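You operate a simulated robot arm through the tools that you are given. There is no shell and no other tool.

Carry out the task below with a simulated robot arm. There is one attempt and no reset: what you move stays moved.

TASK
Clip the bag of onions shut and stand it in the grey crate.
Fine: clip dial on the colour of the strip in the holder, rocker to FREE, one pull of the red lever, rocker back to LOCK. Set down upright: red net bag. Where these are worked on the way, their far stop is far enough and under half their travel is too little: lock rocker.

Only the result counts: the job must be done as asked and must still hold three seconds after the hand-in. Knocking over, shifting, dropping, spilling or breaking anything else fails it.

THE ROBOT
A 6-joint arm with a fingered hand, fixed in place. Base frame: the origin is on the floor under the middle of its stand, x ahead of it, y to its left, z up; the work surface is at about z = 0.86. Units: m, rad, N and s.
With the tool pointing down near the work surface it reaches from about 0.32 to 0.8 m from the base axis. Its first joint turns from -2.007 to 2.007 rad. Payload 4 kg.
The tool frame sits at the grasp point between the pads (the TCP): z along the fingers, y along the line on which they close. The tips reach 0.026 m beyond it. The gripper opens to 0.164 m; its body begins 0.073 m behind the TCP. The gripper is a hand of 5 fingers: y runs from the thumb to the fingers, the wrist lies at [0, 0, -0.239] in the tool frame.
Orientation is that of the tool frame in the base frame, as a unit quaternion [x, y, z, w]. With the fingers straight down and closing along the base's y, the tool's x points along the base's -x, its y along +y and its z along -z.

THE INTERFACE
- The arm moves only by the tool send_rows. Its argument "commands" is a list of rows, each an object (a shift or turn left out is 0) with "linear": the shift along the tool's x, y, z in units of 20 mm (1.0 is 20 mm), a list of three; "dr": the turn, a rotation vector about the tool's x, y, z in units of 4 degrees (1.0 is 4 degrees), a list of three. In form: [{"linear": [tx, ty, tz], "dr": [wx, wy, wz]}, ...]. A call has 1 to 20 rows; each row shifts and turns the commanded pose from where the row before left it, along the tool's axes as they then stand. A call with a number of a shift or a turn outside -1 to 1 is refused whole. A row lasts 0.2 s, in which the tool goes at most 0.05 m and 0.15 rad; a call with a longer step from one row to the next is refused whole. Where a pose cannot be reached the arm comes as near as it can. A force on the tool above 40 N (or 10 N above the force at the start of the call, whichever is more), or a blocked arm, ends the call early, and 0.2 s more pass. In this call time passes only in rows, and 0.2 s behind the last. The reply holds the time, the measured pose of the TCP, the force on the tool along the base axes, the opening and the grip force, in the units named above and with some noise, with the torque about the TCP (base axes, N m) and any sound that the robot's microphone picked up, and new pictures: "show" is both (left out), scene, wrist or none.
- Cameras (640 x 400 px; columns grow to the right, rows downward): "scene" is fixed at [0.2206, 0.6486, 1.6545]; the picture's right is [-0.99, -0.17, 0.00], its down [-0.15, 0.89, -0.42] and it looks along [0.07, -0.42, -0.91] (base axes); focal length 226 px, centre (320, 200). "wrist" rides on the gripper at [0.05, -0.07, -0.093] in the tool frame; the picture's right is [0.81, 0.59, 0.00], its down [-0.43, 0.60, -0.68] and it looks along [-0.40, 0.55, 0.74] (tool axes); focal length 270 px, centre (320, 200).
- slide_trunk(by): slides the trunk up (or, below 0, down) by that many m; the arm rides with it, the base frame stays. It gives what a move gives, with no picture.
- finger_targets(finger1, finger2, finger3, finger4, thumb_bend): sets how far each is bent, from 0 (flat) to 1 (curled in); at 0.3 the hand is open as for a grip, at 0.7 the pads meet at the TCP. One left out holds its place. A second passes; each finger stops where it meets its share of the squeeze, and holds until it gets a number again. It is the only way to open and close the hand. It gives what a move gives, with no picture; readings hold the bend of each and the force on the fingers (four entries, about 0 where the hand has none), thumb and palm.
- locate(camera, pixels): there is no depth. For up to 12 entries [column, row, z] of the newest picture of that camera ("zoom" is the newest enlarged one), the place [x, y] in the base frame at which the ray of that pixel passes the height z, good to about 0.002 m. No time passes.
- zoom(camera, box): a new picture of the part [left, top, right, bottom] of that camera's present view, enlarged. No time passes.
- hand_in(): hands the job in; it is judged then, once.

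Leave the gripper open and the arm clear of the work at the hand-in unless told otherwise.

The tools are called after "Request:" as a command line: name --argument value ..., lists and objects as JSON in quotes. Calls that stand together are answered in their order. send_rows: Moves the arm, as the interface text tells. Its arguments: {"type":"object","properties":{"commands":{"type":"array"},"show":{"type":"string","enum":["both","scene","wrist","none"]}},"required":["commands"]} The other tools are called the same way: slide_trunk (by) moves the trunk up or down; finger_targets (finger1, finger2, finger3, finger4, thumb_bend) moves the fingers one by one; locate (camera, pixels) gives the place at which the rays of pixels pass given heights; zoom (camera, box) takes an enlarged picture of a part of a camera's view; hand_in () hands the job in.

At the start:

```text
clock: 0.0
eef_pos: [0.4927, 0.3392, 1.2922]
orientation: [0.0, 1.0, 0.0, 0.0]
ft_force: [-0.2, 0.1, 0.0]
wrist_torque: [-0.01, 0.0, 0.01]
grip_width: 0.164
finger_force: 0.1
shape: jaw
bend: [0.3, 0.3, 0.3, 0.3, 0.3]
finger forces: [0.1, 0.0, 0.0, 0.1, 0.1, 0.1]
trunk travel left (down, up): [-0.825, 0.165]
```

scene: 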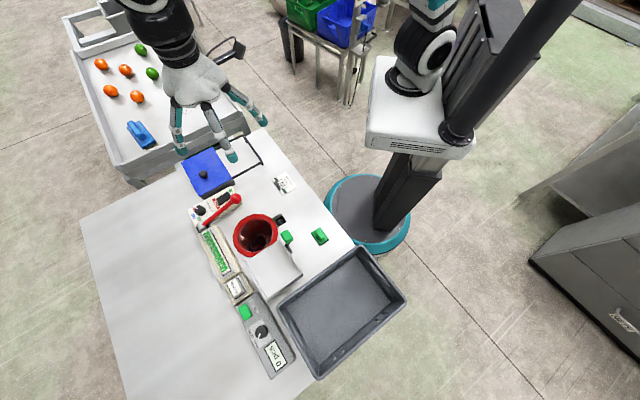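
wrist: 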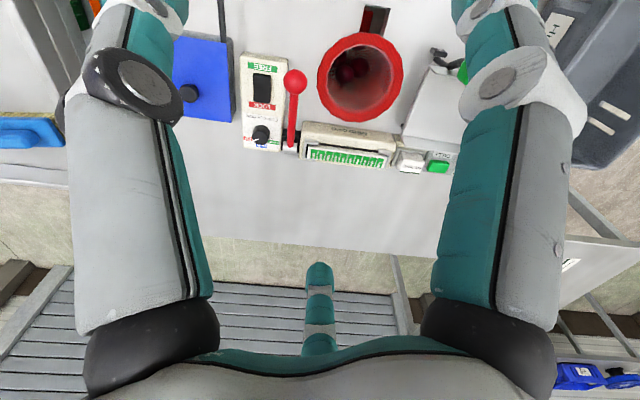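

I see a bench with a blue box, a panel with rocker and dial, a red lever, a strip holder, a red net bag, green buttons and a grey crate. I will enlarge several areas to read them before moving.

Request:
zoom --camera "scene" --box '[170, 140, 300, 222]'

Request:
zoom --camera "scene" --box '[190, 200, 340, 294]'

Request:
zoom --camera "scene" --box '[200, 270, 420, 400]'

Request:
zoom --camera "wrist" --box '[220, 40, 320, 160]'

Request:
zoom --camera "wrist" --box '[290, 0, 480, 180]'

```text
4.88 times, centred on (235, 181) of scene
```

zoom: 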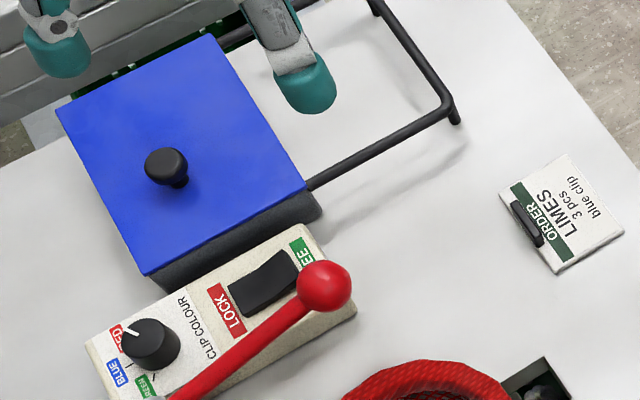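

```text
4.26 times, centred on (265, 247) of scene
```

zoom: 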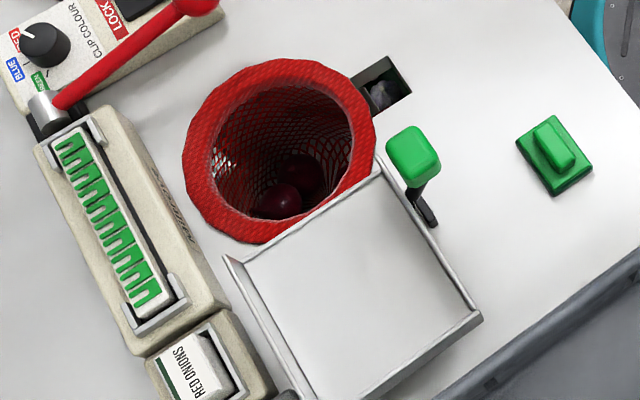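

```text
2.91 times, centred on (310, 335) of scene
```

zoom: 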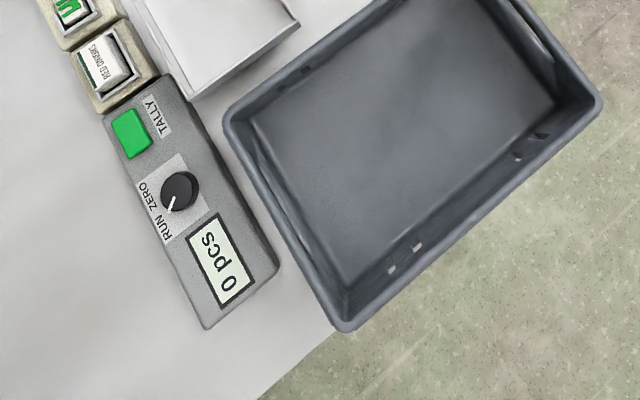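

```text
3.33 times, centred on (270, 100) of wrist
```

zoom: 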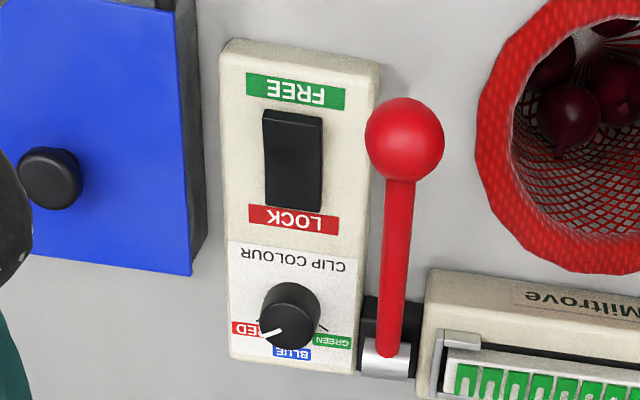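

```text
2.22 times, centred on (385, 90) of wrist
```

zoom: 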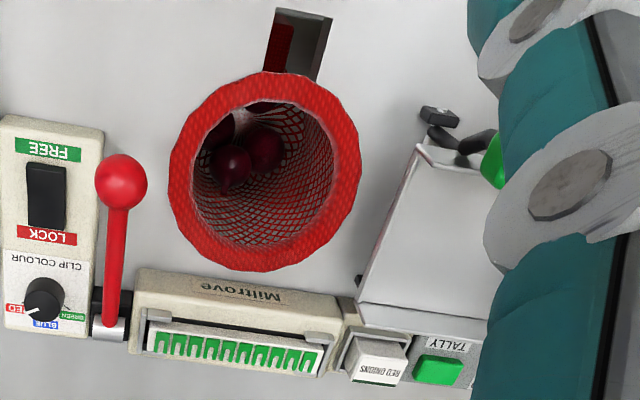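

The strip in the holder is green and the dial points to RED. The rocker panel has FREE and LOCK ends. Next I map the pixel positions of the main items to base coordinates at likely heights.

Request:
locate --camera "scene" --pixels '[[200, 209, 0.9], [223, 197, 0.9], [237, 199, 0.95], [237, 199, 1.0], [205, 232, 0.9], [215, 246, 0.9], [256, 232, 0.86], [256, 232, 1.0], [256, 232, 1.1], [280, 215, 0.86], [287, 238, 0.95], [340, 310, 0.86]]'

Request:
locate --camera "wrist" --pixels '[[262, 134, 0.9], [263, 88, 0.9], [296, 82, 0.95], [296, 82, 1.0], [290, 144, 0.9], [346, 158, 0.9], [360, 77, 0.86], [360, 77, 1.0], [360, 77, 1.1], [375, 20, 0.86], [410, 160, 0.9], [440, 162, 0.9]]'

Request:
zoom --camera "scene" --box '[225, 205, 295, 249]'

```text
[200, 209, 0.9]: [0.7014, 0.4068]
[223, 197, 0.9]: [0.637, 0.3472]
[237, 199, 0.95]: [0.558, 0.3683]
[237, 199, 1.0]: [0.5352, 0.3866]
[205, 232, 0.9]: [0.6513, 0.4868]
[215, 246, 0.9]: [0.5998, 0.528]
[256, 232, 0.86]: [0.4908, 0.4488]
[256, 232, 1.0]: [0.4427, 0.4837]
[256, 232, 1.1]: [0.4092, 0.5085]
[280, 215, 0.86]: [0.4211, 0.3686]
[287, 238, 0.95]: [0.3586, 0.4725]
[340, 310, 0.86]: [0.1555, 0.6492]
```

```text
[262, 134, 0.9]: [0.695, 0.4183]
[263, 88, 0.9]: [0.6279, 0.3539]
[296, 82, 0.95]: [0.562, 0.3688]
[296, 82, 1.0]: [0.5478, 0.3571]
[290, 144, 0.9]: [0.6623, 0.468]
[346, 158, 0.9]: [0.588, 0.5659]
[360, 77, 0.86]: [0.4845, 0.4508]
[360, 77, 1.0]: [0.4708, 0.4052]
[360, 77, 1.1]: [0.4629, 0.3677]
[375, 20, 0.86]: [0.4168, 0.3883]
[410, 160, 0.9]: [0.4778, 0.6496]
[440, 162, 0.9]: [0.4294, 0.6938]
```

```text
9.09 times, centred on (260, 227) of scene
```

zoom: 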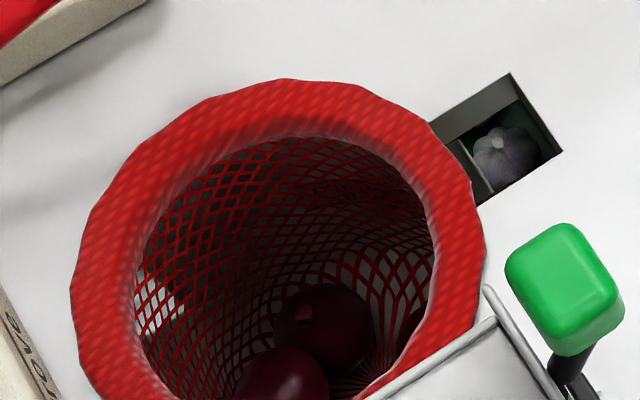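

The centre of the bag mouth seems to lie near bench height, which is surprising. I will check the bench height by triangulating the slot corners, and the rim and chute, from both cameras.

Request:
locate --camera "scene" --pixels '[[280.9, 213.0, 0.86], [286.7, 221.5, 0.86], [280.9, 213.0, 0.8], [286.7, 221.5, 0.8], [200.5, 224.6, 0.88], [233, 236, 0.86], [278, 228, 0.86], [257, 214, 0.86], [256, 252, 0.86], [233, 236, 1.0], [278, 228, 1.0], [257, 214, 1.0]]'

Request:
locate --camera "wrist" --pixels '[[365.2, 3.5, 0.86], [390.4, 8, 0.86], [365.2, 3.5, 0.8], [390.4, 8, 0.8], [288, 146, 0.88], [317, 75, 0.86], [403, 75, 0.86], [360, 32, 0.86], [360, 122, 0.86], [317, 75, 1.0], [403, 75, 1.0], [360, 122, 1.0]]'

Request:
zoom --camera "wrist" --box '[300, 0, 420, 75]'

```text
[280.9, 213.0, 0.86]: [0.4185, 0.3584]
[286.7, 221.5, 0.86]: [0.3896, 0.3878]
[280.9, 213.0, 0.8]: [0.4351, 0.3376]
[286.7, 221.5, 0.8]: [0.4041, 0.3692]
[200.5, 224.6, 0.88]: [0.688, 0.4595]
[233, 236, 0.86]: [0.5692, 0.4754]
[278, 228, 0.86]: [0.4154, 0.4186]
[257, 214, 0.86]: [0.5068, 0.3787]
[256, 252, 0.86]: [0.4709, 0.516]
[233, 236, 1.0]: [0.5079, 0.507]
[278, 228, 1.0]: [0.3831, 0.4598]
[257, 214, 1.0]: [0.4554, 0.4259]
```

```text
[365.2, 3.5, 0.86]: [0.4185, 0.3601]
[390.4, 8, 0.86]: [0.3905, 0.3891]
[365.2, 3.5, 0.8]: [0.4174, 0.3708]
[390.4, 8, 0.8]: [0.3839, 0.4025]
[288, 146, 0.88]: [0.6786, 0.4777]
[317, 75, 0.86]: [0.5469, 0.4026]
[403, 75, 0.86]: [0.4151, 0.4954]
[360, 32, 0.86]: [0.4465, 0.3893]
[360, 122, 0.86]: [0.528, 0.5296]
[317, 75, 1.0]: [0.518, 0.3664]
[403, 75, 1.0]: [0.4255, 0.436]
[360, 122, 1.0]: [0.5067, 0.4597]
```

```text
5.33 times, centred on (360, 38) of wrist
```

zoom: 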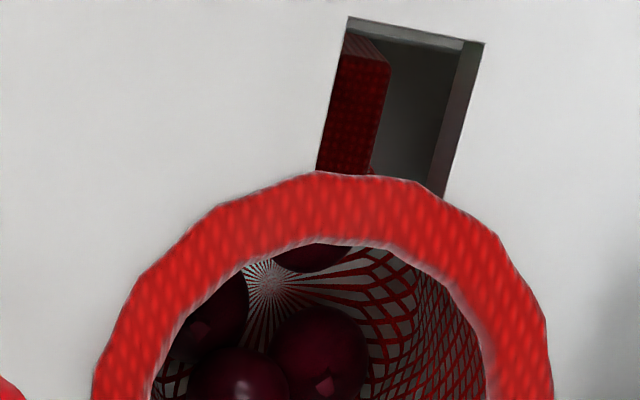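

The bench is at 0.86 and the bag rim triangulates at about 0.865, so the bag hangs in a keyhole-shaped opening in the bench (centre about 0.487, 0.452). I will zoom in on the lever and pivot and on the dial.

Request:
zoom --camera "scene" --box '[185, 190, 249, 230]'

Request:
zoom --camera "wrist" --box '[240, 100, 320, 150]'

Request:
zoom --camera "wrist" --box '[235, 50, 315, 100]'

Request:
zoom --camera "scene" --box '[255, 210, 335, 260]'

```text
10.00 times, centred on (217, 210) of scene
```

zoom: 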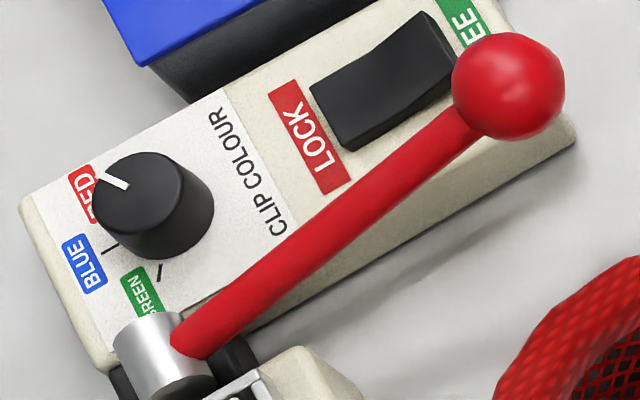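

```text
8.00 times, centred on (280, 125) of wrist
```

zoom: 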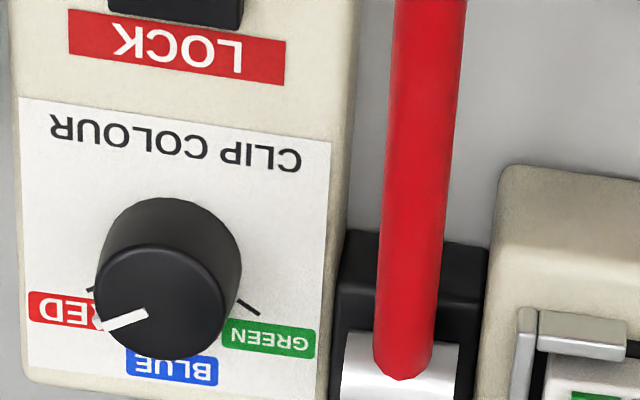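

```text
8.00 times, centred on (275, 75) of wrist
```

zoom: 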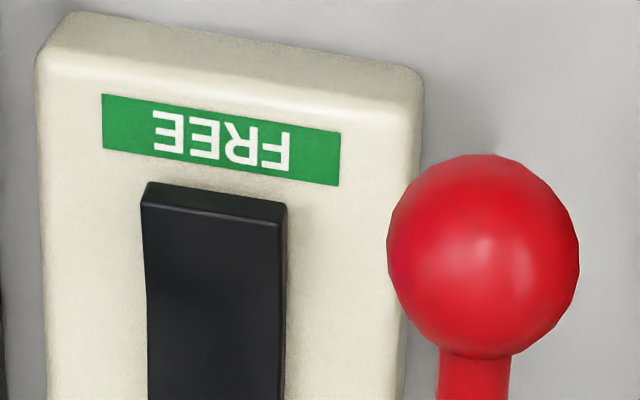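

```text
8.00 times, centred on (295, 235) of scene
```

zoom: 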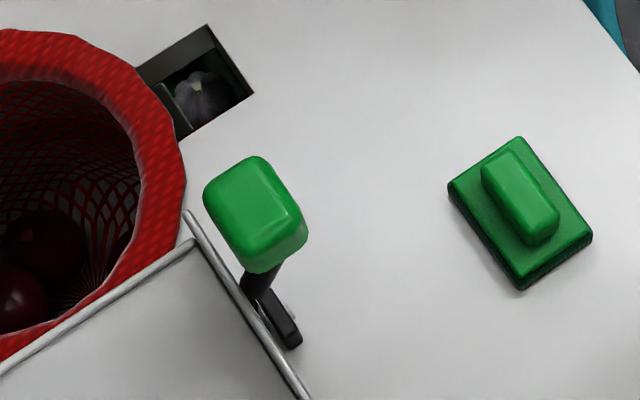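

The rocker is now pressed at LOCK and the FREE end is raised. I will look at the hand itself to understand its fingers.

Request:
zoom --camera "scene" --box '[115, 0, 285, 170]'

Request:
zoom --camera "scene" --box '[60, 0, 300, 200]'

```text
2.35 times, centred on (200, 85) of scene
```

zoom: 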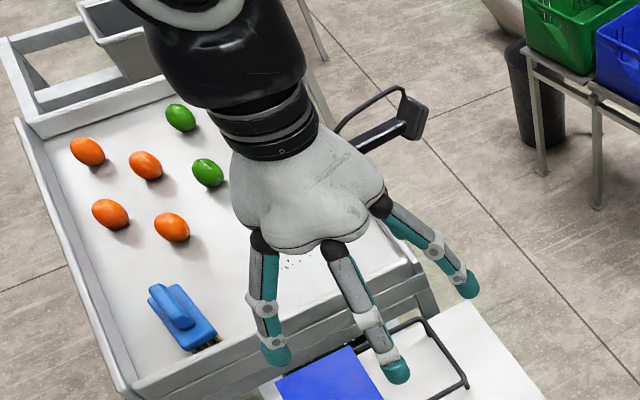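

```text
2.00 times, centred on (180, 100) of scene
```

zoom: 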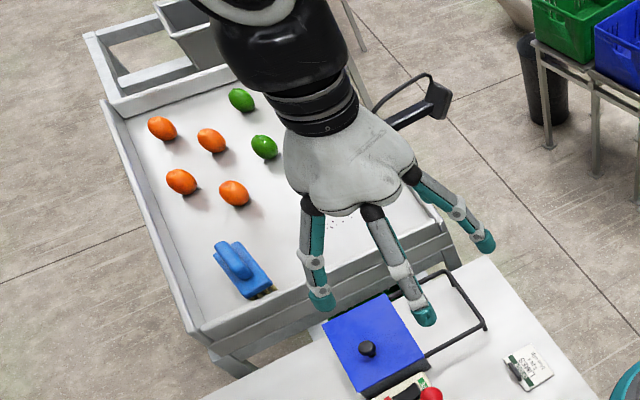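

The hand has splayed fingers. I want to know which finger is which, so I will curl fingers 2 to 4 and the thumb and keep finger 1 straight, while the hand is in free air.

Request:
finger_targets --finger1 0.3 --finger2 1.0 --finger3 1.0 --finger4 1.0 --thumb_bend 1.0

Request:
zoom --camera "scene" --box '[115, 30, 285, 170]'

Request:
zoom --camera "wrist" --box '[0, 0, 640, 400]'

```text
clock: 1.0
eef_pos: [0.4921, 0.34, 1.2924]
orientation: [0.0, 1.0, 0.0, 0.001]
ft_force: [-0.1, 0.4, -0.5]
wrist_torque: [-0.02, 0.01, 0.02]
grip_width: 0.0775
finger_force: 0.1
shape: fingers
bend: [0.3, 0.89, 0.76, 0.83, 0.87]
finger forces: [0.0, 0.1, 0.1, 0.1, 0.0, 0.0]
trunk travel left (down, up): [-0.825, 0.165]
```

```text
2.86 times, centred on (200, 100) of scene
```

zoom: 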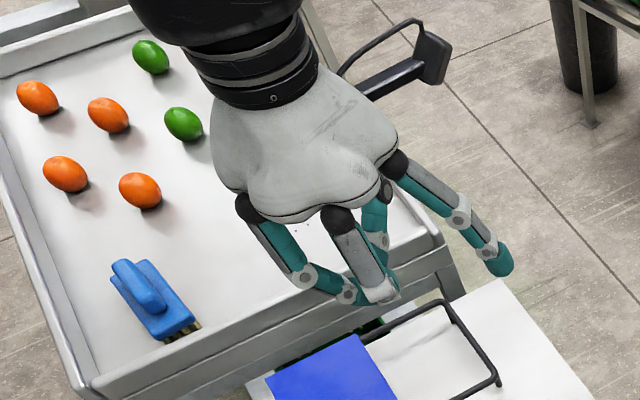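

```text
1.00 times, centred on (320, 200) of wrist (not enlarged: the box is as wide or as high as the picture)
```

zoom: 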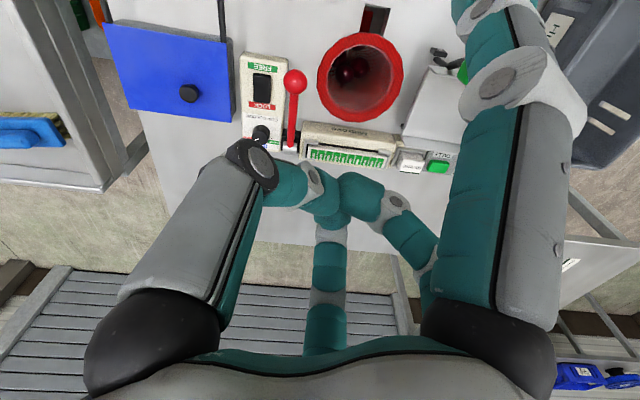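

Finger 1 is the one on the tool's +x side (towards the robot base). Next I close all fingers to 0.7 to see the closed tip cluster.

Request:
finger_targets --finger1 0.7 --finger2 0.3 --finger3 0.3 --finger4 0.3 --thumb_bend 0.3

Request:
zoom --camera "scene" --box '[115, 30, 285, 170]'

Request:
zoom --camera "wrist" --box '[0, 0, 640, 400]'

Request:
finger_targets --finger1 0.7 --finger2 0.7 --finger3 0.7 --finger4 0.7 --thumb_bend 0.7

Request:
zoom --camera "scene" --box '[115, 30, 285, 170]'

Request:
zoom --camera "wrist" --box '[0, 0, 640, 400]'

```text
clock: 2.0
eef_pos: [0.4918, 0.3398, 1.292]
orientation: [0.0, 1.0, 0.0, 0.0]
ft_force: [-0.5, 0.9, 0.0]
wrist_torque: [-0.03, 0.01, -0.03]
grip_width: 0.0727
finger_force: 0.0
shape: fingers
bend: [0.7, 0.3, 0.3, 0.3, 0.3]
finger forces: [0.0, 0.1, 0.1, 0.0, 0.1, 0.0]
trunk travel left (down, up): [-0.825, 0.165]
```

```text
2.86 times, centred on (200, 100) of scene
```

zoom: 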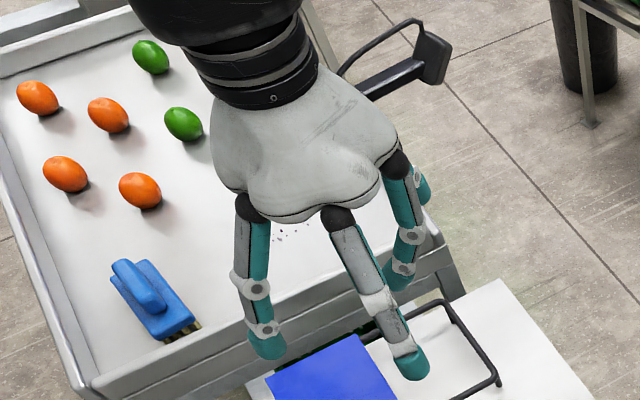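

```text
1.00 times, centred on (320, 200) of wrist (not enlarged: the box is as wide or as high as the picture)
```

zoom: 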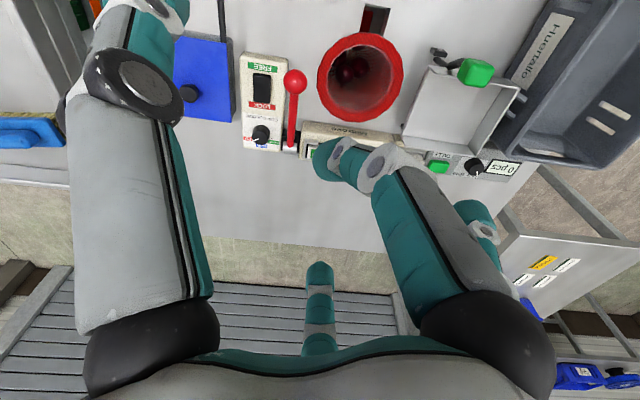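

```text
clock: 3.0
eef_pos: [0.4939, 0.3405, 1.292]
orientation: [0.0, 1.0, 0.001, 0.0]
ft_force: [0.6, 0.0, -0.2]
wrist_torque: [0.02, -0.01, 0.01]
grip_width: 0.0001
finger_force: 0.1
shape: fingers
bend: [0.7, 0.68, 0.68, 0.68, 0.68]
finger forces: [0.0, 0.1, 0.1, 0.0, 0.0, 0.0]
trunk travel left (down, up): [-0.825, 0.165]
```

```text
2.86 times, centred on (200, 100) of scene
```

zoom: 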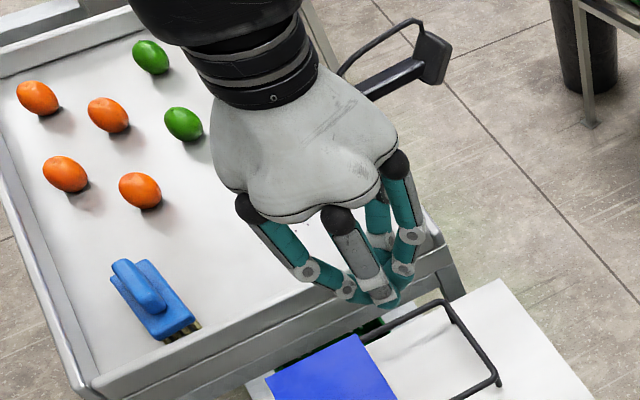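

```text
1.00 times, centred on (320, 200) of wrist (not enlarged: the box is as wide or as high as the picture)
```

zoom: 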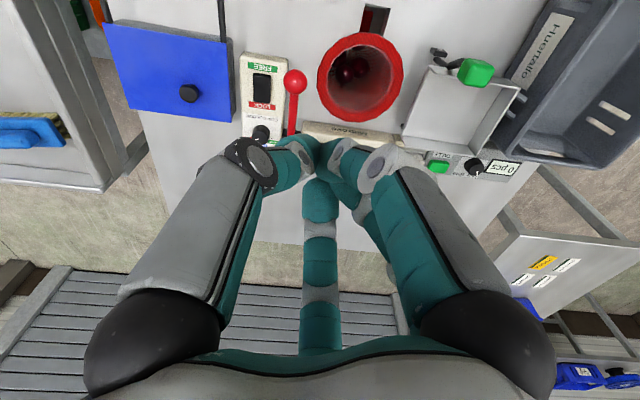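

The hand is five fingers set radially: thumb at tool −y, finger 1 at −18°, then 54°, 126°, 198°. Closed at 0.7 they form a cone at the TCP. I move nearer the panel for a better view of the dial, rocker and lever.

Request:
send_rows --commands '[{"linear": [-0.5, -0.4, 0.8]}, {"linear": [-0.5, -0.4, 0.8]}, {"linear": [-0.5, -0.4, 0.8]}, {"linear": [-0.5, -0.4, 0.8]}, {"linear": [-0.5, -0.4, 0.8]}, {"linear": [-0.5, -0.4, 0.8]}]' --show "both"

```text
clock: 4.4
eef_pos: [0.5521, 0.2922, 1.1975]
orientation: [-0.001, 1.0, 0.001, 0.0]
ft_force: [-0.3, 0.0, 0.1]
wrist_torque: [0.0, -0.02, 0.04]
grip_width: 0.0
finger_force: 0.0
shape: fingers
bend: [0.7, 0.68, 0.68, 0.68, 0.68]
finger forces: [0.1, 0.1, 0.0, 0.0, 0.0, 0.0]
trunk travel left (down, up): [-0.825, 0.165]
```

scene: 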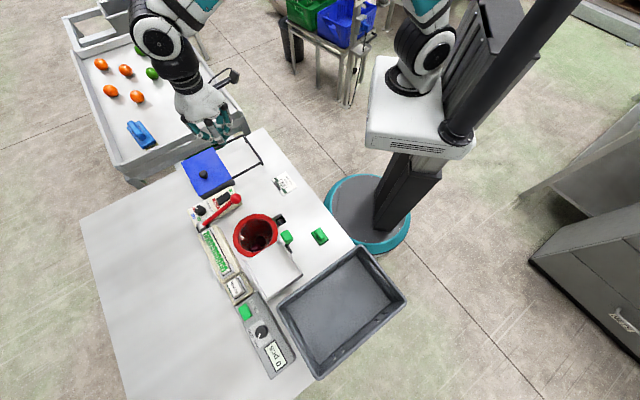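
wrist: 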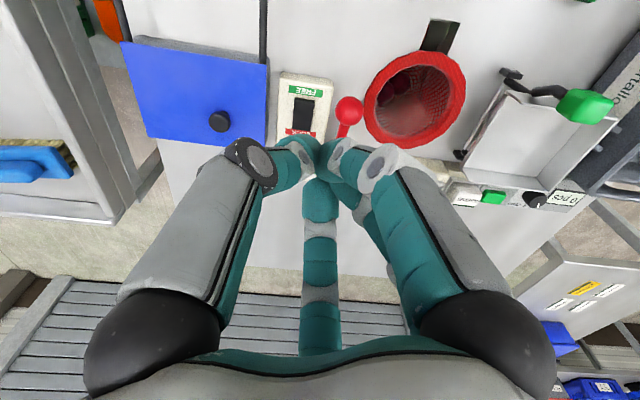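

I zoom into the wrist view around the lever and bag to understand the lever's hinge and the bag's rim.

Request:
zoom --camera "wrist" --box '[260, 60, 380, 150]'

Request:
zoom --camera "wrist" --box '[350, 10, 510, 170]'

Request:
zoom --camera "wrist" --box '[440, 60, 640, 220]'

```text
4.44 times, centred on (320, 105) of wrist
```

zoom: 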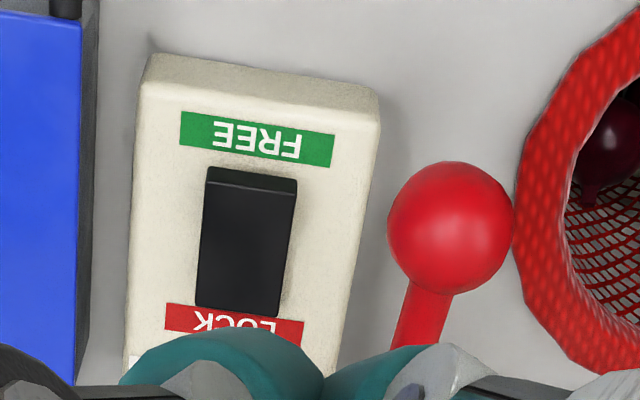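

```text
2.50 times, centred on (430, 90) of wrist
```

zoom: 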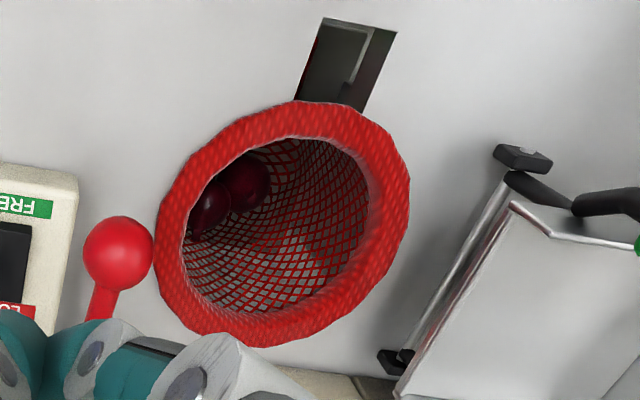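

```text
2.50 times, centred on (540, 140) of wrist
```

zoom: 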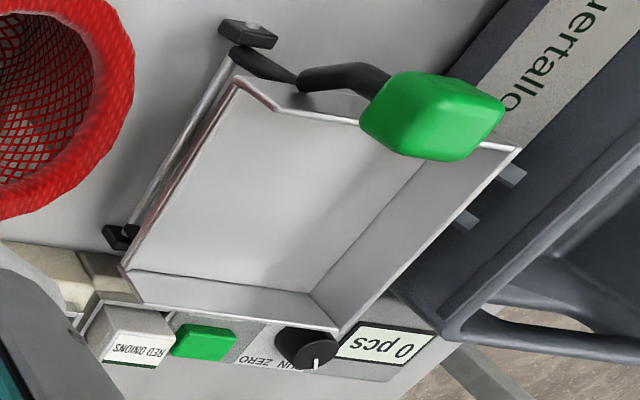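

The dial is at about (0.687, 0.4125), top z about 0.92, knob about 32 mm wide. I move above it at z about 1.08 to look from close by.

Request:
send_rows --commands '[{"linear": [-0.84, 0.75, 0.7]}, {"linear": [-0.84, 0.75, 0.7]}, {"linear": [-0.84, 0.75, 0.7]}, {"linear": [-0.84, 0.75, 0.7]}, {"linear": [-0.84, 0.75, 0.7]}, {"linear": [-0.84, 0.75, 0.7]}, {"linear": [-0.84, 0.75, 0.7]}, {"linear": [-0.84, 0.75, 0.7]}]' --show "both"

```text
clock: 6.2
eef_pos: [0.6869, 0.4113, 1.0821]
orientation: [0.0, 1.0, 0.0, 0.0]
ft_force: [0.5, 0.8, 0.4]
wrist_torque: [-0.04, -0.03, 0.01]
grip_width: 0.0001
finger_force: 0.0
shape: fingers
bend: [0.7, 0.68, 0.68, 0.68, 0.68]
finger forces: [0.1, 0.0, 0.0, 0.0, 0.0, 0.1]
trunk travel left (down, up): [-0.825, 0.165]
```

scene: 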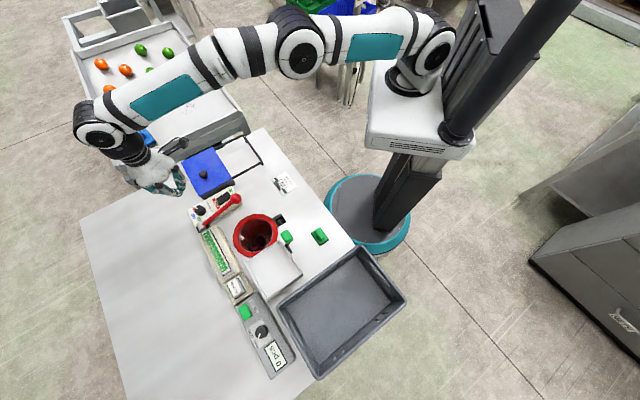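
wrist: 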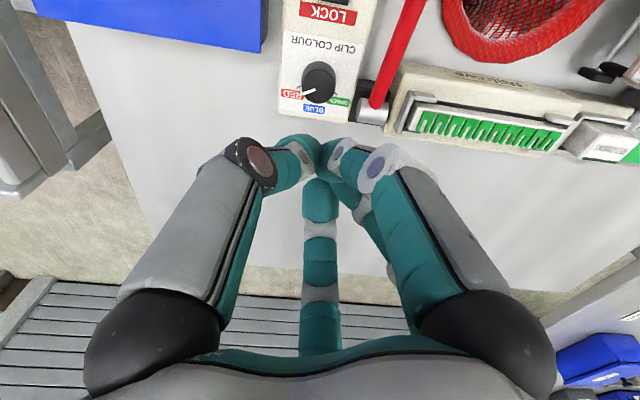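

The hand reached it. Now I zoom in on the dial to refine its position.

Request:
zoom --camera "wrist" --box '[270, 30, 400, 140]'

Request:
zoom --camera "wrist" --box '[280, 50, 360, 120]'

```text
3.64 times, centred on (335, 85) of wrist
```

zoom: 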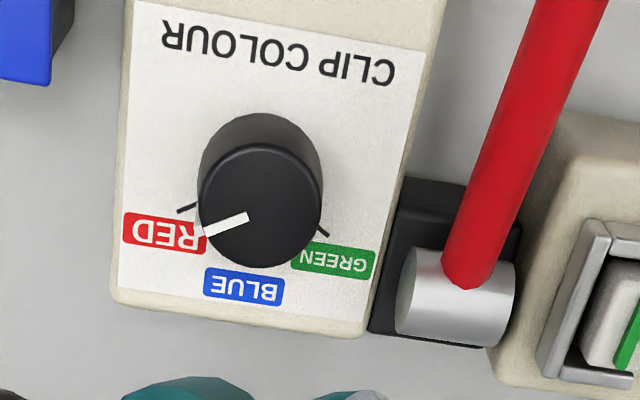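

```text
5.71 times, centred on (320, 85) of wrist
```

zoom: 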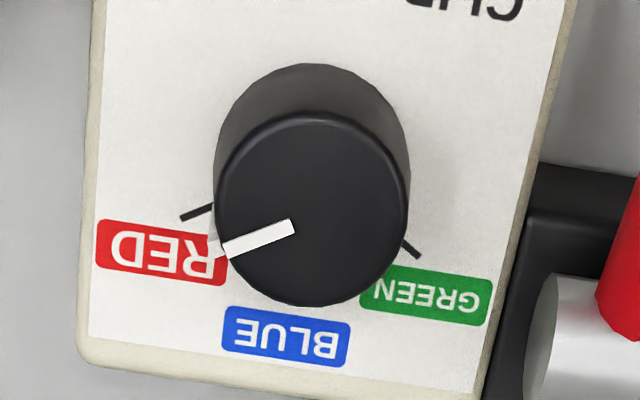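

I locate the dial centre, the tick ends and the panel edges in this zoom.

Request:
locate --camera "zoom" --pixels '[[313, 208, 0.92], [313, 160, 0.9], [215, 208, 0.92], [410, 208, 0.92], [313, 110, 0.92], [313, 307, 0.92], [180, 218, 0.9], [418, 257, 0.9], [287, 337, 0.9], [225, 250, 0.92], [82, 350, 0.9], [475, 395, 0.9]]'

Request:
zoom --camera "scene" --box '[180, 185, 260, 235]'

```text
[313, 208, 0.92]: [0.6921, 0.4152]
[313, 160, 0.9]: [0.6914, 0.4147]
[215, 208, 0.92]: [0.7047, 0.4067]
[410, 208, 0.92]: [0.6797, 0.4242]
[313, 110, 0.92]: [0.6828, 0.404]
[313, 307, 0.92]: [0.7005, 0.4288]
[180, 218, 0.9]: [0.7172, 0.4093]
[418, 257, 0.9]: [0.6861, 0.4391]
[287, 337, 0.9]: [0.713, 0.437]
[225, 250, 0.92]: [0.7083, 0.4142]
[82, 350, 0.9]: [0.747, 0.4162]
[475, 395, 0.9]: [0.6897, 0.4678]
```

```text
8.00 times, centred on (220, 210) of scene
```

zoom: 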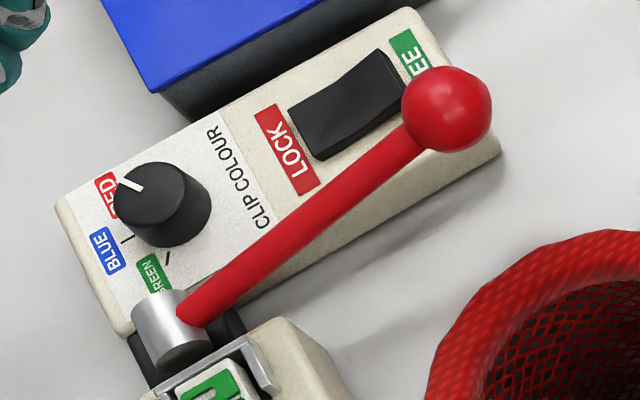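

The dial axis is at about (0.692, 0.415), top z 0.92, panel top about 0.90. RED is at azimuth about −12° and GREEN at about 105°. So a turn of about 115° counter-clockwise from above is needed. I check where the lever shaft lies relative to the dial.

Request:
locate --camera "zoom" --pixels '[[195, 312, 0.9], [195, 312, 0.88], [195, 312, 0.92], [447, 108, 0.95], [447, 108, 0.96], [355, 103, 0.92], [345, 158, 0.92], [295, 110, 0.92], [405, 85, 0.92], [60, 205, 0.9], [130, 330, 0.9], [500, 150, 0.89]]'

Request:
locate --camera "wrist" --pixels '[[374.8, 105.6, 0.9], [374.8, 105.6, 0.88], [374.8, 105.6, 0.92], [405, 20, 0.92], [405, 20, 0.94], [371, 115, 0.9]]'

```text
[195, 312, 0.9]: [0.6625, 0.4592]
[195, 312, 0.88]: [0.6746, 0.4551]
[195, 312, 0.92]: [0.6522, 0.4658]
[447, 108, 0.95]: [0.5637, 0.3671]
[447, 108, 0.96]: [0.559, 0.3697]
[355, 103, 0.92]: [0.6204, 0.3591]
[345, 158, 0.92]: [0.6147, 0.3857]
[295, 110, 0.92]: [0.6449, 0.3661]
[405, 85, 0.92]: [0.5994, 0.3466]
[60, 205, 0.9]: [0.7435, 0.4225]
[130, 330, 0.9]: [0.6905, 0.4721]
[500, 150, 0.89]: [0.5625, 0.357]
```

```text
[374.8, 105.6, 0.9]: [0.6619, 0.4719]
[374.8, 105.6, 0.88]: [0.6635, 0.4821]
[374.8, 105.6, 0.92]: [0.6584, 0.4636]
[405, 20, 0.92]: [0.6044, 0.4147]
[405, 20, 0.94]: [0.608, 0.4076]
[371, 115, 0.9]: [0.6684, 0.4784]
```

The lever shaft passes about 59 mm from the dial axis, so a five-finger grip on the dial fits. I shift over the dial axis and turn the hand 24° clockwise so that a gap between fingers faces the lever. Then I set the fingers to a narrow opening.

Request:
send_rows --commands '[{"linear": [-0.26, 0.2, 0], "dr": [0, 0, 1]}, {"dr": [0, 0, 1]}, {"dr": [0, 0, 1]}, {"dr": [0, 0, 1]}, {"dr": [0, 0, 1]}, {"dr": [0, 0, 1]}]' --show "none"

Request:
finger_targets --finger1 0.54 --finger2 0.54 --finger3 0.54 --finger4 0.54 --thumb_bend 0.54

Request:
zoom --camera "wrist" --box '[0, 0, 640, 400]'

Request:
zoom --camera "scene" --box '[100, 130, 260, 250]'

```text
clock: 7.6
eef_pos: [0.6918, 0.4154, 1.0831]
orientation: [0.208, 0.978, 0.0, 0.0]
ft_force: [0.2, 0.4, -0.8]
wrist_torque: [0.03, 0.02, 0.02]
grip_width: 0.0
finger_force: 0.2
shape: fingers
bend: [0.7, 0.68, 0.68, 0.68, 0.68]
finger forces: [0.0, 0.0, 0.0, 0.0, 0.0, 0.1]
trunk travel left (down, up): [-0.825, 0.165]
```

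```text
clock: 8.6
eef_pos: [0.6918, 0.4148, 1.0841]
orientation: [0.208, 0.978, 0.0, -0.001]
ft_force: [0.1, 1.0, 0.6]
wrist_torque: [0.01, 0.0, -0.01]
grip_width: 0.0321
finger_force: 0.1
shape: fingers
bend: [0.54, 0.54, 0.54, 0.54, 0.54]
finger forces: [0.1, 0.0, 0.0, 0.0, 0.0, 0.0]
trunk travel left (down, up): [-0.825, 0.165]
```

```text
1.00 times, centred on (320, 200) of wrist (not enlarged: the box is as wide or as high as the picture)
```

zoom: 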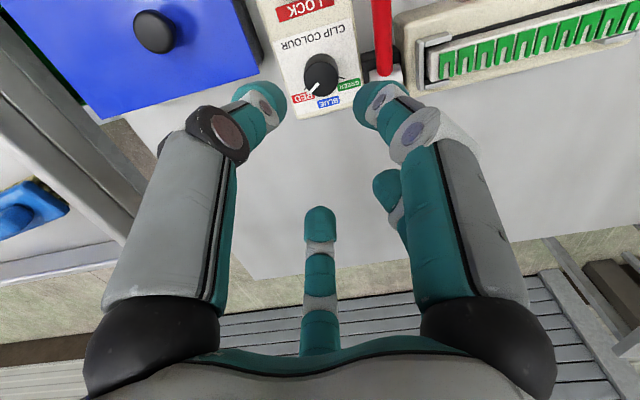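

```text
3.33 times, centred on (180, 190) of scene
```

zoom: 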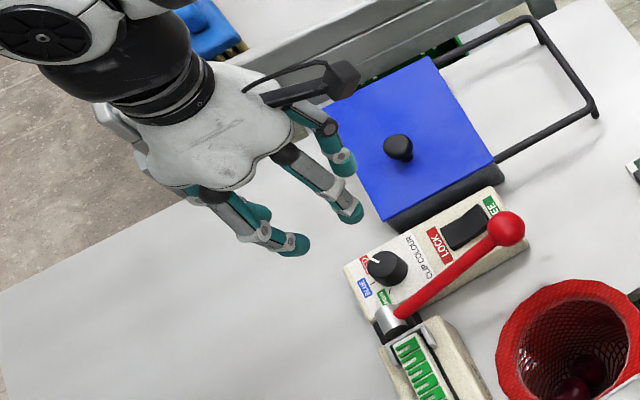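

The tips are still wider than needed (about 5 cm radius). I turn 12° more clockwise to keep clear of the hinge cylinder, narrow the fingers to 0.58, and descend to just above the knob.

Request:
finger_targets --finger1 0.58 --finger2 0.58 --finger3 0.58 --finger4 0.58 --thumb_bend 0.58

Request:
send_rows --commands '[{"dr": [0, 0, 1]}, {"dr": [0, 0, 1]}, {"dr": [0, 0, 1]}, {"linear": [0, 0, 1]}, {"linear": [0, 0, 1]}, {"linear": [0, 0, 1]}, {"linear": [0, 0, 1]}, {"linear": [0, 0, 1]}, {"linear": [0, 0, 0.8]}]' --show "both"

Request:
zoom --camera "scene" --box '[140, 160, 240, 240]'

Request:
zoom --camera "wrist" --box '[220, 20, 420, 170]'

```text
clock: 9.6
eef_pos: [0.6916, 0.4153, 1.0852]
orientation: [0.208, 0.978, 0.0, 0.0]
ft_force: [-0.4, -0.3, -1.4]
wrist_torque: [0.01, 0.02, -0.02]
grip_width: 0.0255
finger_force: 0.0
shape: fingers
bend: [0.57, 0.57, 0.57, 0.57, 0.57]
finger forces: [0.0, 0.1, 0.1, 0.1, 0.1, 0.0]
trunk travel left (down, up): [-0.825, 0.165]
```

```text
clock: 11.6
eef_pos: [0.6923, 0.4137, 0.9677]
orientation: [0.309, 0.951, 0.001, 0.0]
ft_force: [-0.1, 0.5, -0.5]
wrist_torque: [0.01, -0.01, 0.0]
grip_width: 0.0252
finger_force: 0.0
shape: fingers
bend: [0.57, 0.57, 0.57, 0.57, 0.57]
finger forces: [0.0, 0.0, 0.1, 0.0, 0.0, 0.0]
trunk travel left (down, up): [-0.825, 0.165]
```

scene: 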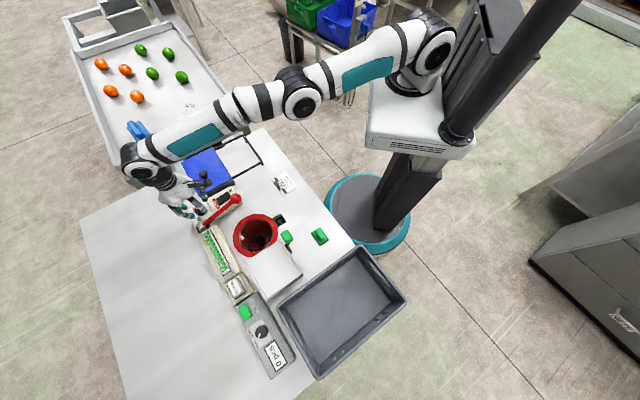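
wrist: 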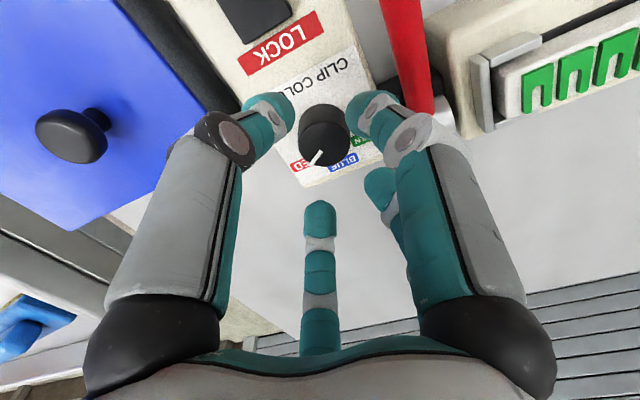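

```text
5.00 times, centred on (190, 200) of scene
```

zoom: 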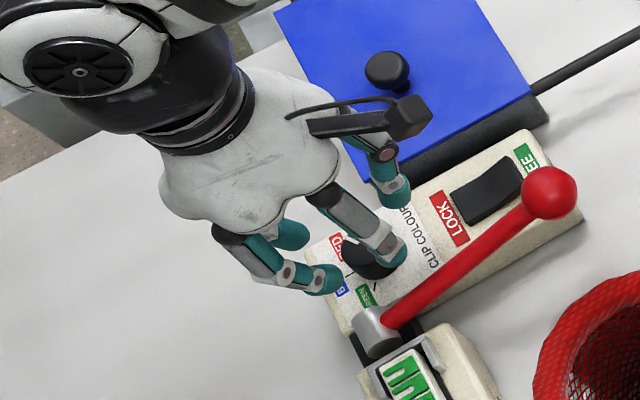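

```text
2.67 times, centred on (320, 95) of wrist
```

zoom: 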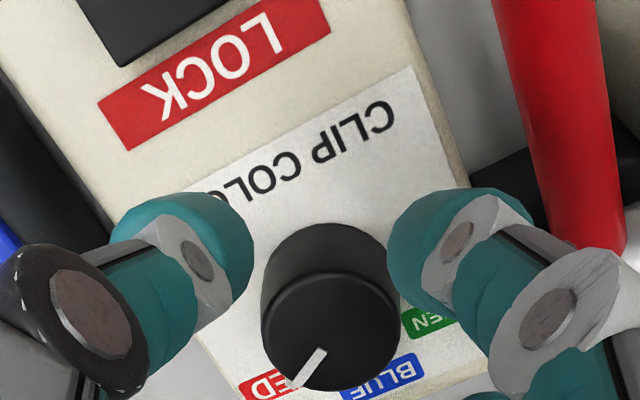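

The fingers surround the knob. I lower the hand about 33 mm so the fingertips are beside the knob, just above the panel.

Request:
send_rows --commands '[{"linear": [0, 0, 0.5]}, {"linear": [0, 0, 0.5]}, {"linear": [0, 0, 0.4]}, {"linear": [0, 0, 0.25]}]' --show "both"

Request:
zoom --camera "scene" --box '[140, 160, 240, 240]'

Request:
zoom --camera "wrist" --box '[220, 20, 420, 170]'

```text
clock: 12.6
eef_pos: [0.6878, 0.4132, 0.9358]
orientation: [0.309, 0.951, 0.0, 0.0]
ft_force: [0.8, 0.1, 0.5]
wrist_torque: [-0.02, -0.01, 0.0]
grip_width: 0.0254
finger_force: 0.0
shape: fingers
bend: [0.57, 0.57, 0.57, 0.57, 0.57]
finger forces: [0.0, 0.0, 0.1, 0.0, 0.1, 0.1]
out of reach, approached as far as the arm can: row 1
trunk travel left (down, up): [-0.825, 0.165]
```

scene: 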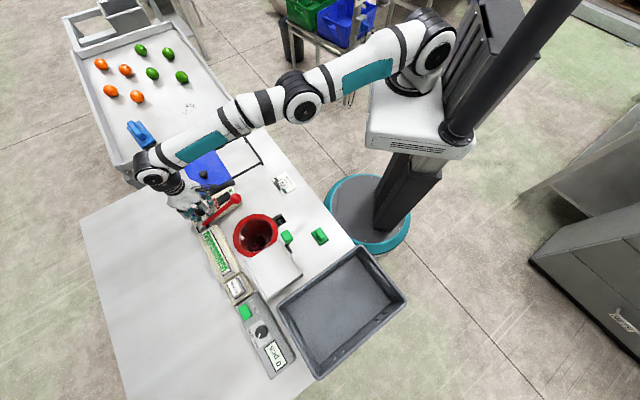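
wrist: 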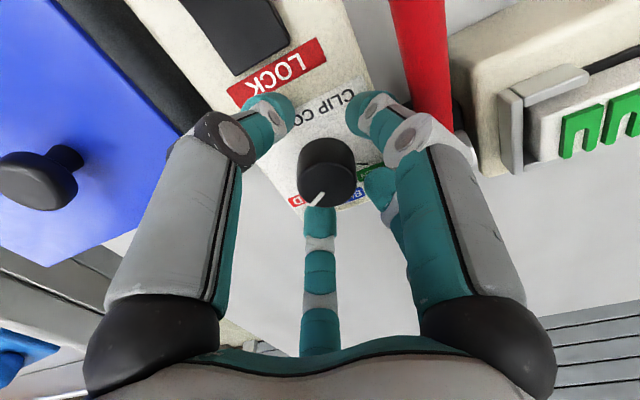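

```text
5.00 times, centred on (190, 200) of scene
```

zoom: 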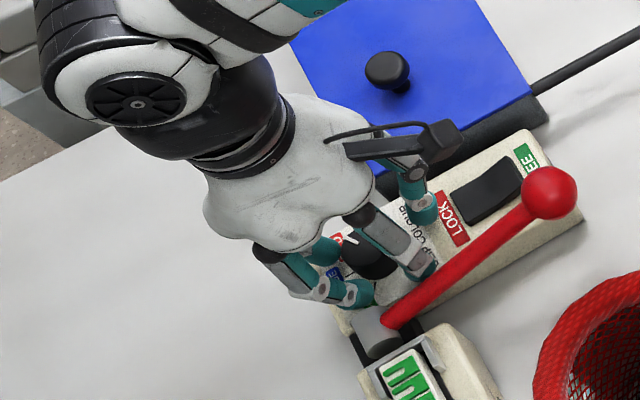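

```text
2.67 times, centred on (320, 95) of wrist
```

zoom: 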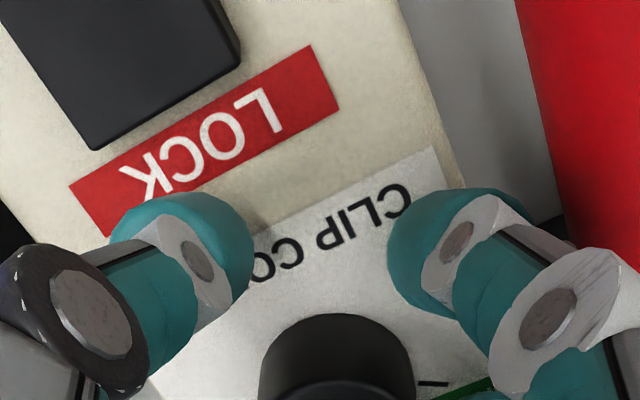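

The arm hit its reach limit and stopped 4–5 mm short in x. Lowering the trunk brings the shoulder nearer the wrist height and should add reach. I raise the hand 14 cm, then slide the trunk down 12 cm.

Request:
send_rows --commands '[{"linear": [0, 0, -1]}, {"linear": [0, 0, -1]}, {"linear": [0, 0, -1]}, {"linear": [0, 0, -1]}, {"linear": [0, 0, -1]}, {"linear": [0, 0, -1]}, {"linear": [0, 0, -1]}, {"linear": [0, 0, -1]}]' --show "none"

Request:
slide_trunk --by -0.12

Request:
zoom --camera "scene" --box '[0, 0, 640, 400]'

```text
clock: 14.4
eef_pos: [0.6872, 0.4132, 1.098]
orientation: [0.31, 0.951, 0.0, 0.0]
ft_force: [-0.1, -0.3, 0.5]
wrist_torque: [-0.03, -0.02, 0.02]
grip_width: 0.0254
finger_force: 0.1
shape: fingers
bend: [0.57, 0.57, 0.57, 0.57, 0.57]
finger forces: [0.1, 0.0, 0.0, 0.1, 0.0, 0.0]
trunk travel left (down, up): [-0.825, 0.165]
```

```text
clock: 15.9
eef_pos: [0.6879, 0.4129, 0.9757]
orientation: [0.309, 0.951, -0.001, 0.0]
ft_force: [0.3, 0.4, 0.3]
wrist_torque: [0.0, -0.06, 0.0]
grip_width: 0.0253
finger_force: 0.1
shape: fingers
bend: [0.57, 0.57, 0.57, 0.57, 0.57]
finger forces: [0.0, 0.0, 0.0, 0.1, 0.0, 0.0]
trunk travel left (down, up): [-0.705, 0.285]
```

```text
1.00 times, centred on (320, 200) of scene (not enlarged: the box is as wide or as high as the picture)
```

zoom: 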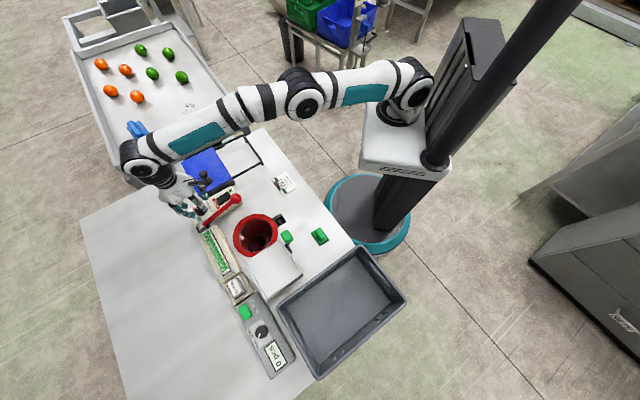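

The trunk slide worked; now at (0.688, 0.413, 0.976). I centre on the knob and descend again to z about 0.933.

Request:
send_rows --commands '[{"linear": [-0.11, 0.21, 0]}, {"linear": [0, 0, 0.6]}, {"linear": [0, 0, 0.6]}, {"linear": [0, 0, 0.5]}, {"linear": [0, 0, 0.4]}]' --show "both"

Request:
zoom --camera "scene" --box '[140, 160, 240, 240]'

Request:
zoom --camera "wrist" --box '[220, 60, 420, 220]'

```text
clock: 17.1
eef_pos: [0.6914, 0.4163, 0.9336]
orientation: [0.309, 0.951, 0.0, 0.0]
ft_force: [-0.4, 0.1, -0.6]
wrist_torque: [-0.02, 0.02, 0.01]
grip_width: 0.0254
finger_force: 0.1
shape: fingers
bend: [0.57, 0.57, 0.57, 0.57, 0.57]
finger forces: [0.0, 0.1, 0.0, 0.0, 0.1, 0.0]
trunk travel left (down, up): [-0.705, 0.285]
```

scene: 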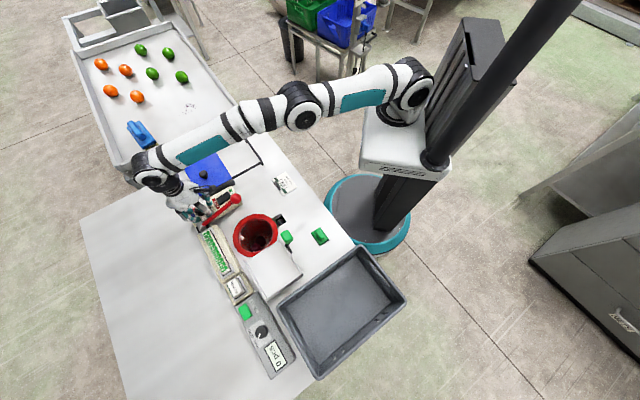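
wrist: 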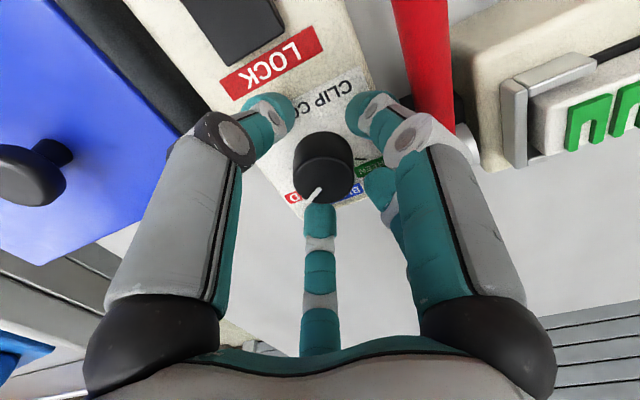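

```text
5.00 times, centred on (190, 200) of scene
```

zoom: 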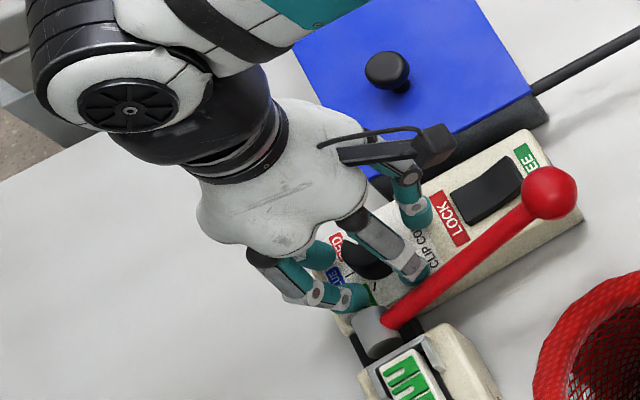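

```text
2.50 times, centred on (320, 140) of wrist
```

zoom: 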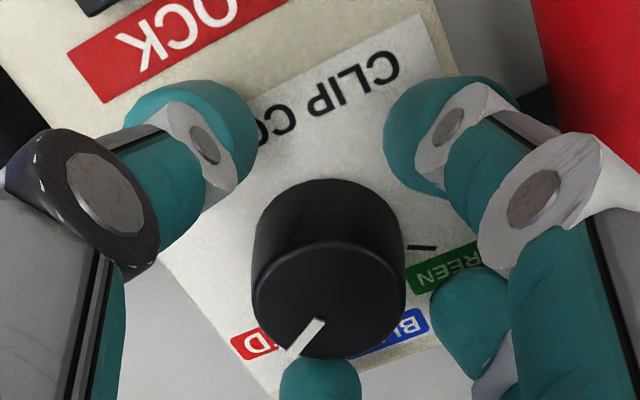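

The knob is centred among the fingers. I close all fingers on it.

Request:
finger_targets --finger1 0.75 --finger2 0.75 --finger3 0.75 --finger4 0.75 --thumb_bend 0.75

Request:
zoom --camera "wrist" --box '[220, 60, 420, 220]'

Request:
zoom --camera "scene" --box '[140, 160, 240, 240]'

```text
clock: 18.1
eef_pos: [0.6916, 0.4154, 0.9333]
orientation: [0.309, 0.951, -0.001, 0.0]
ft_force: [-1.9, -3.4, -2.0]
wrist_torque: [-0.01, 0.0, 0.02]
grip_width: 0.0088
finger_force: 23.5
shape: fingers
bend: [0.64, 0.63, 0.63, 0.64, 0.65]
finger forces: [7.9, 9.2, 8.9, 7.2, 13.7, 0.0]
trunk travel left (down, up): [-0.705, 0.285]
```

```text
2.50 times, centred on (320, 140) of wrist
```

zoom: 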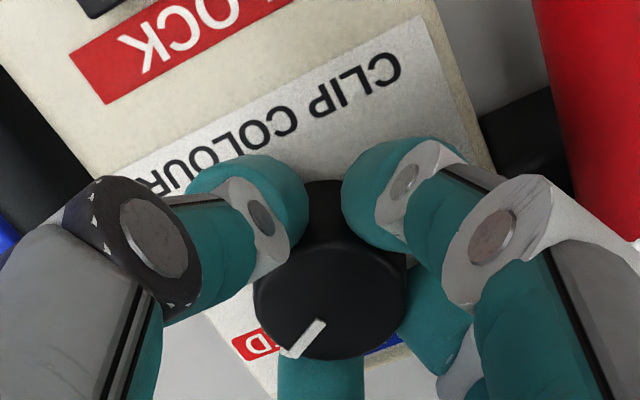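

```text
5.00 times, centred on (190, 200) of scene
```

zoom: 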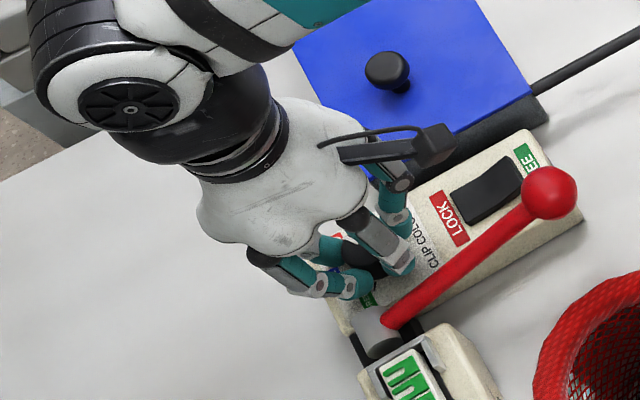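

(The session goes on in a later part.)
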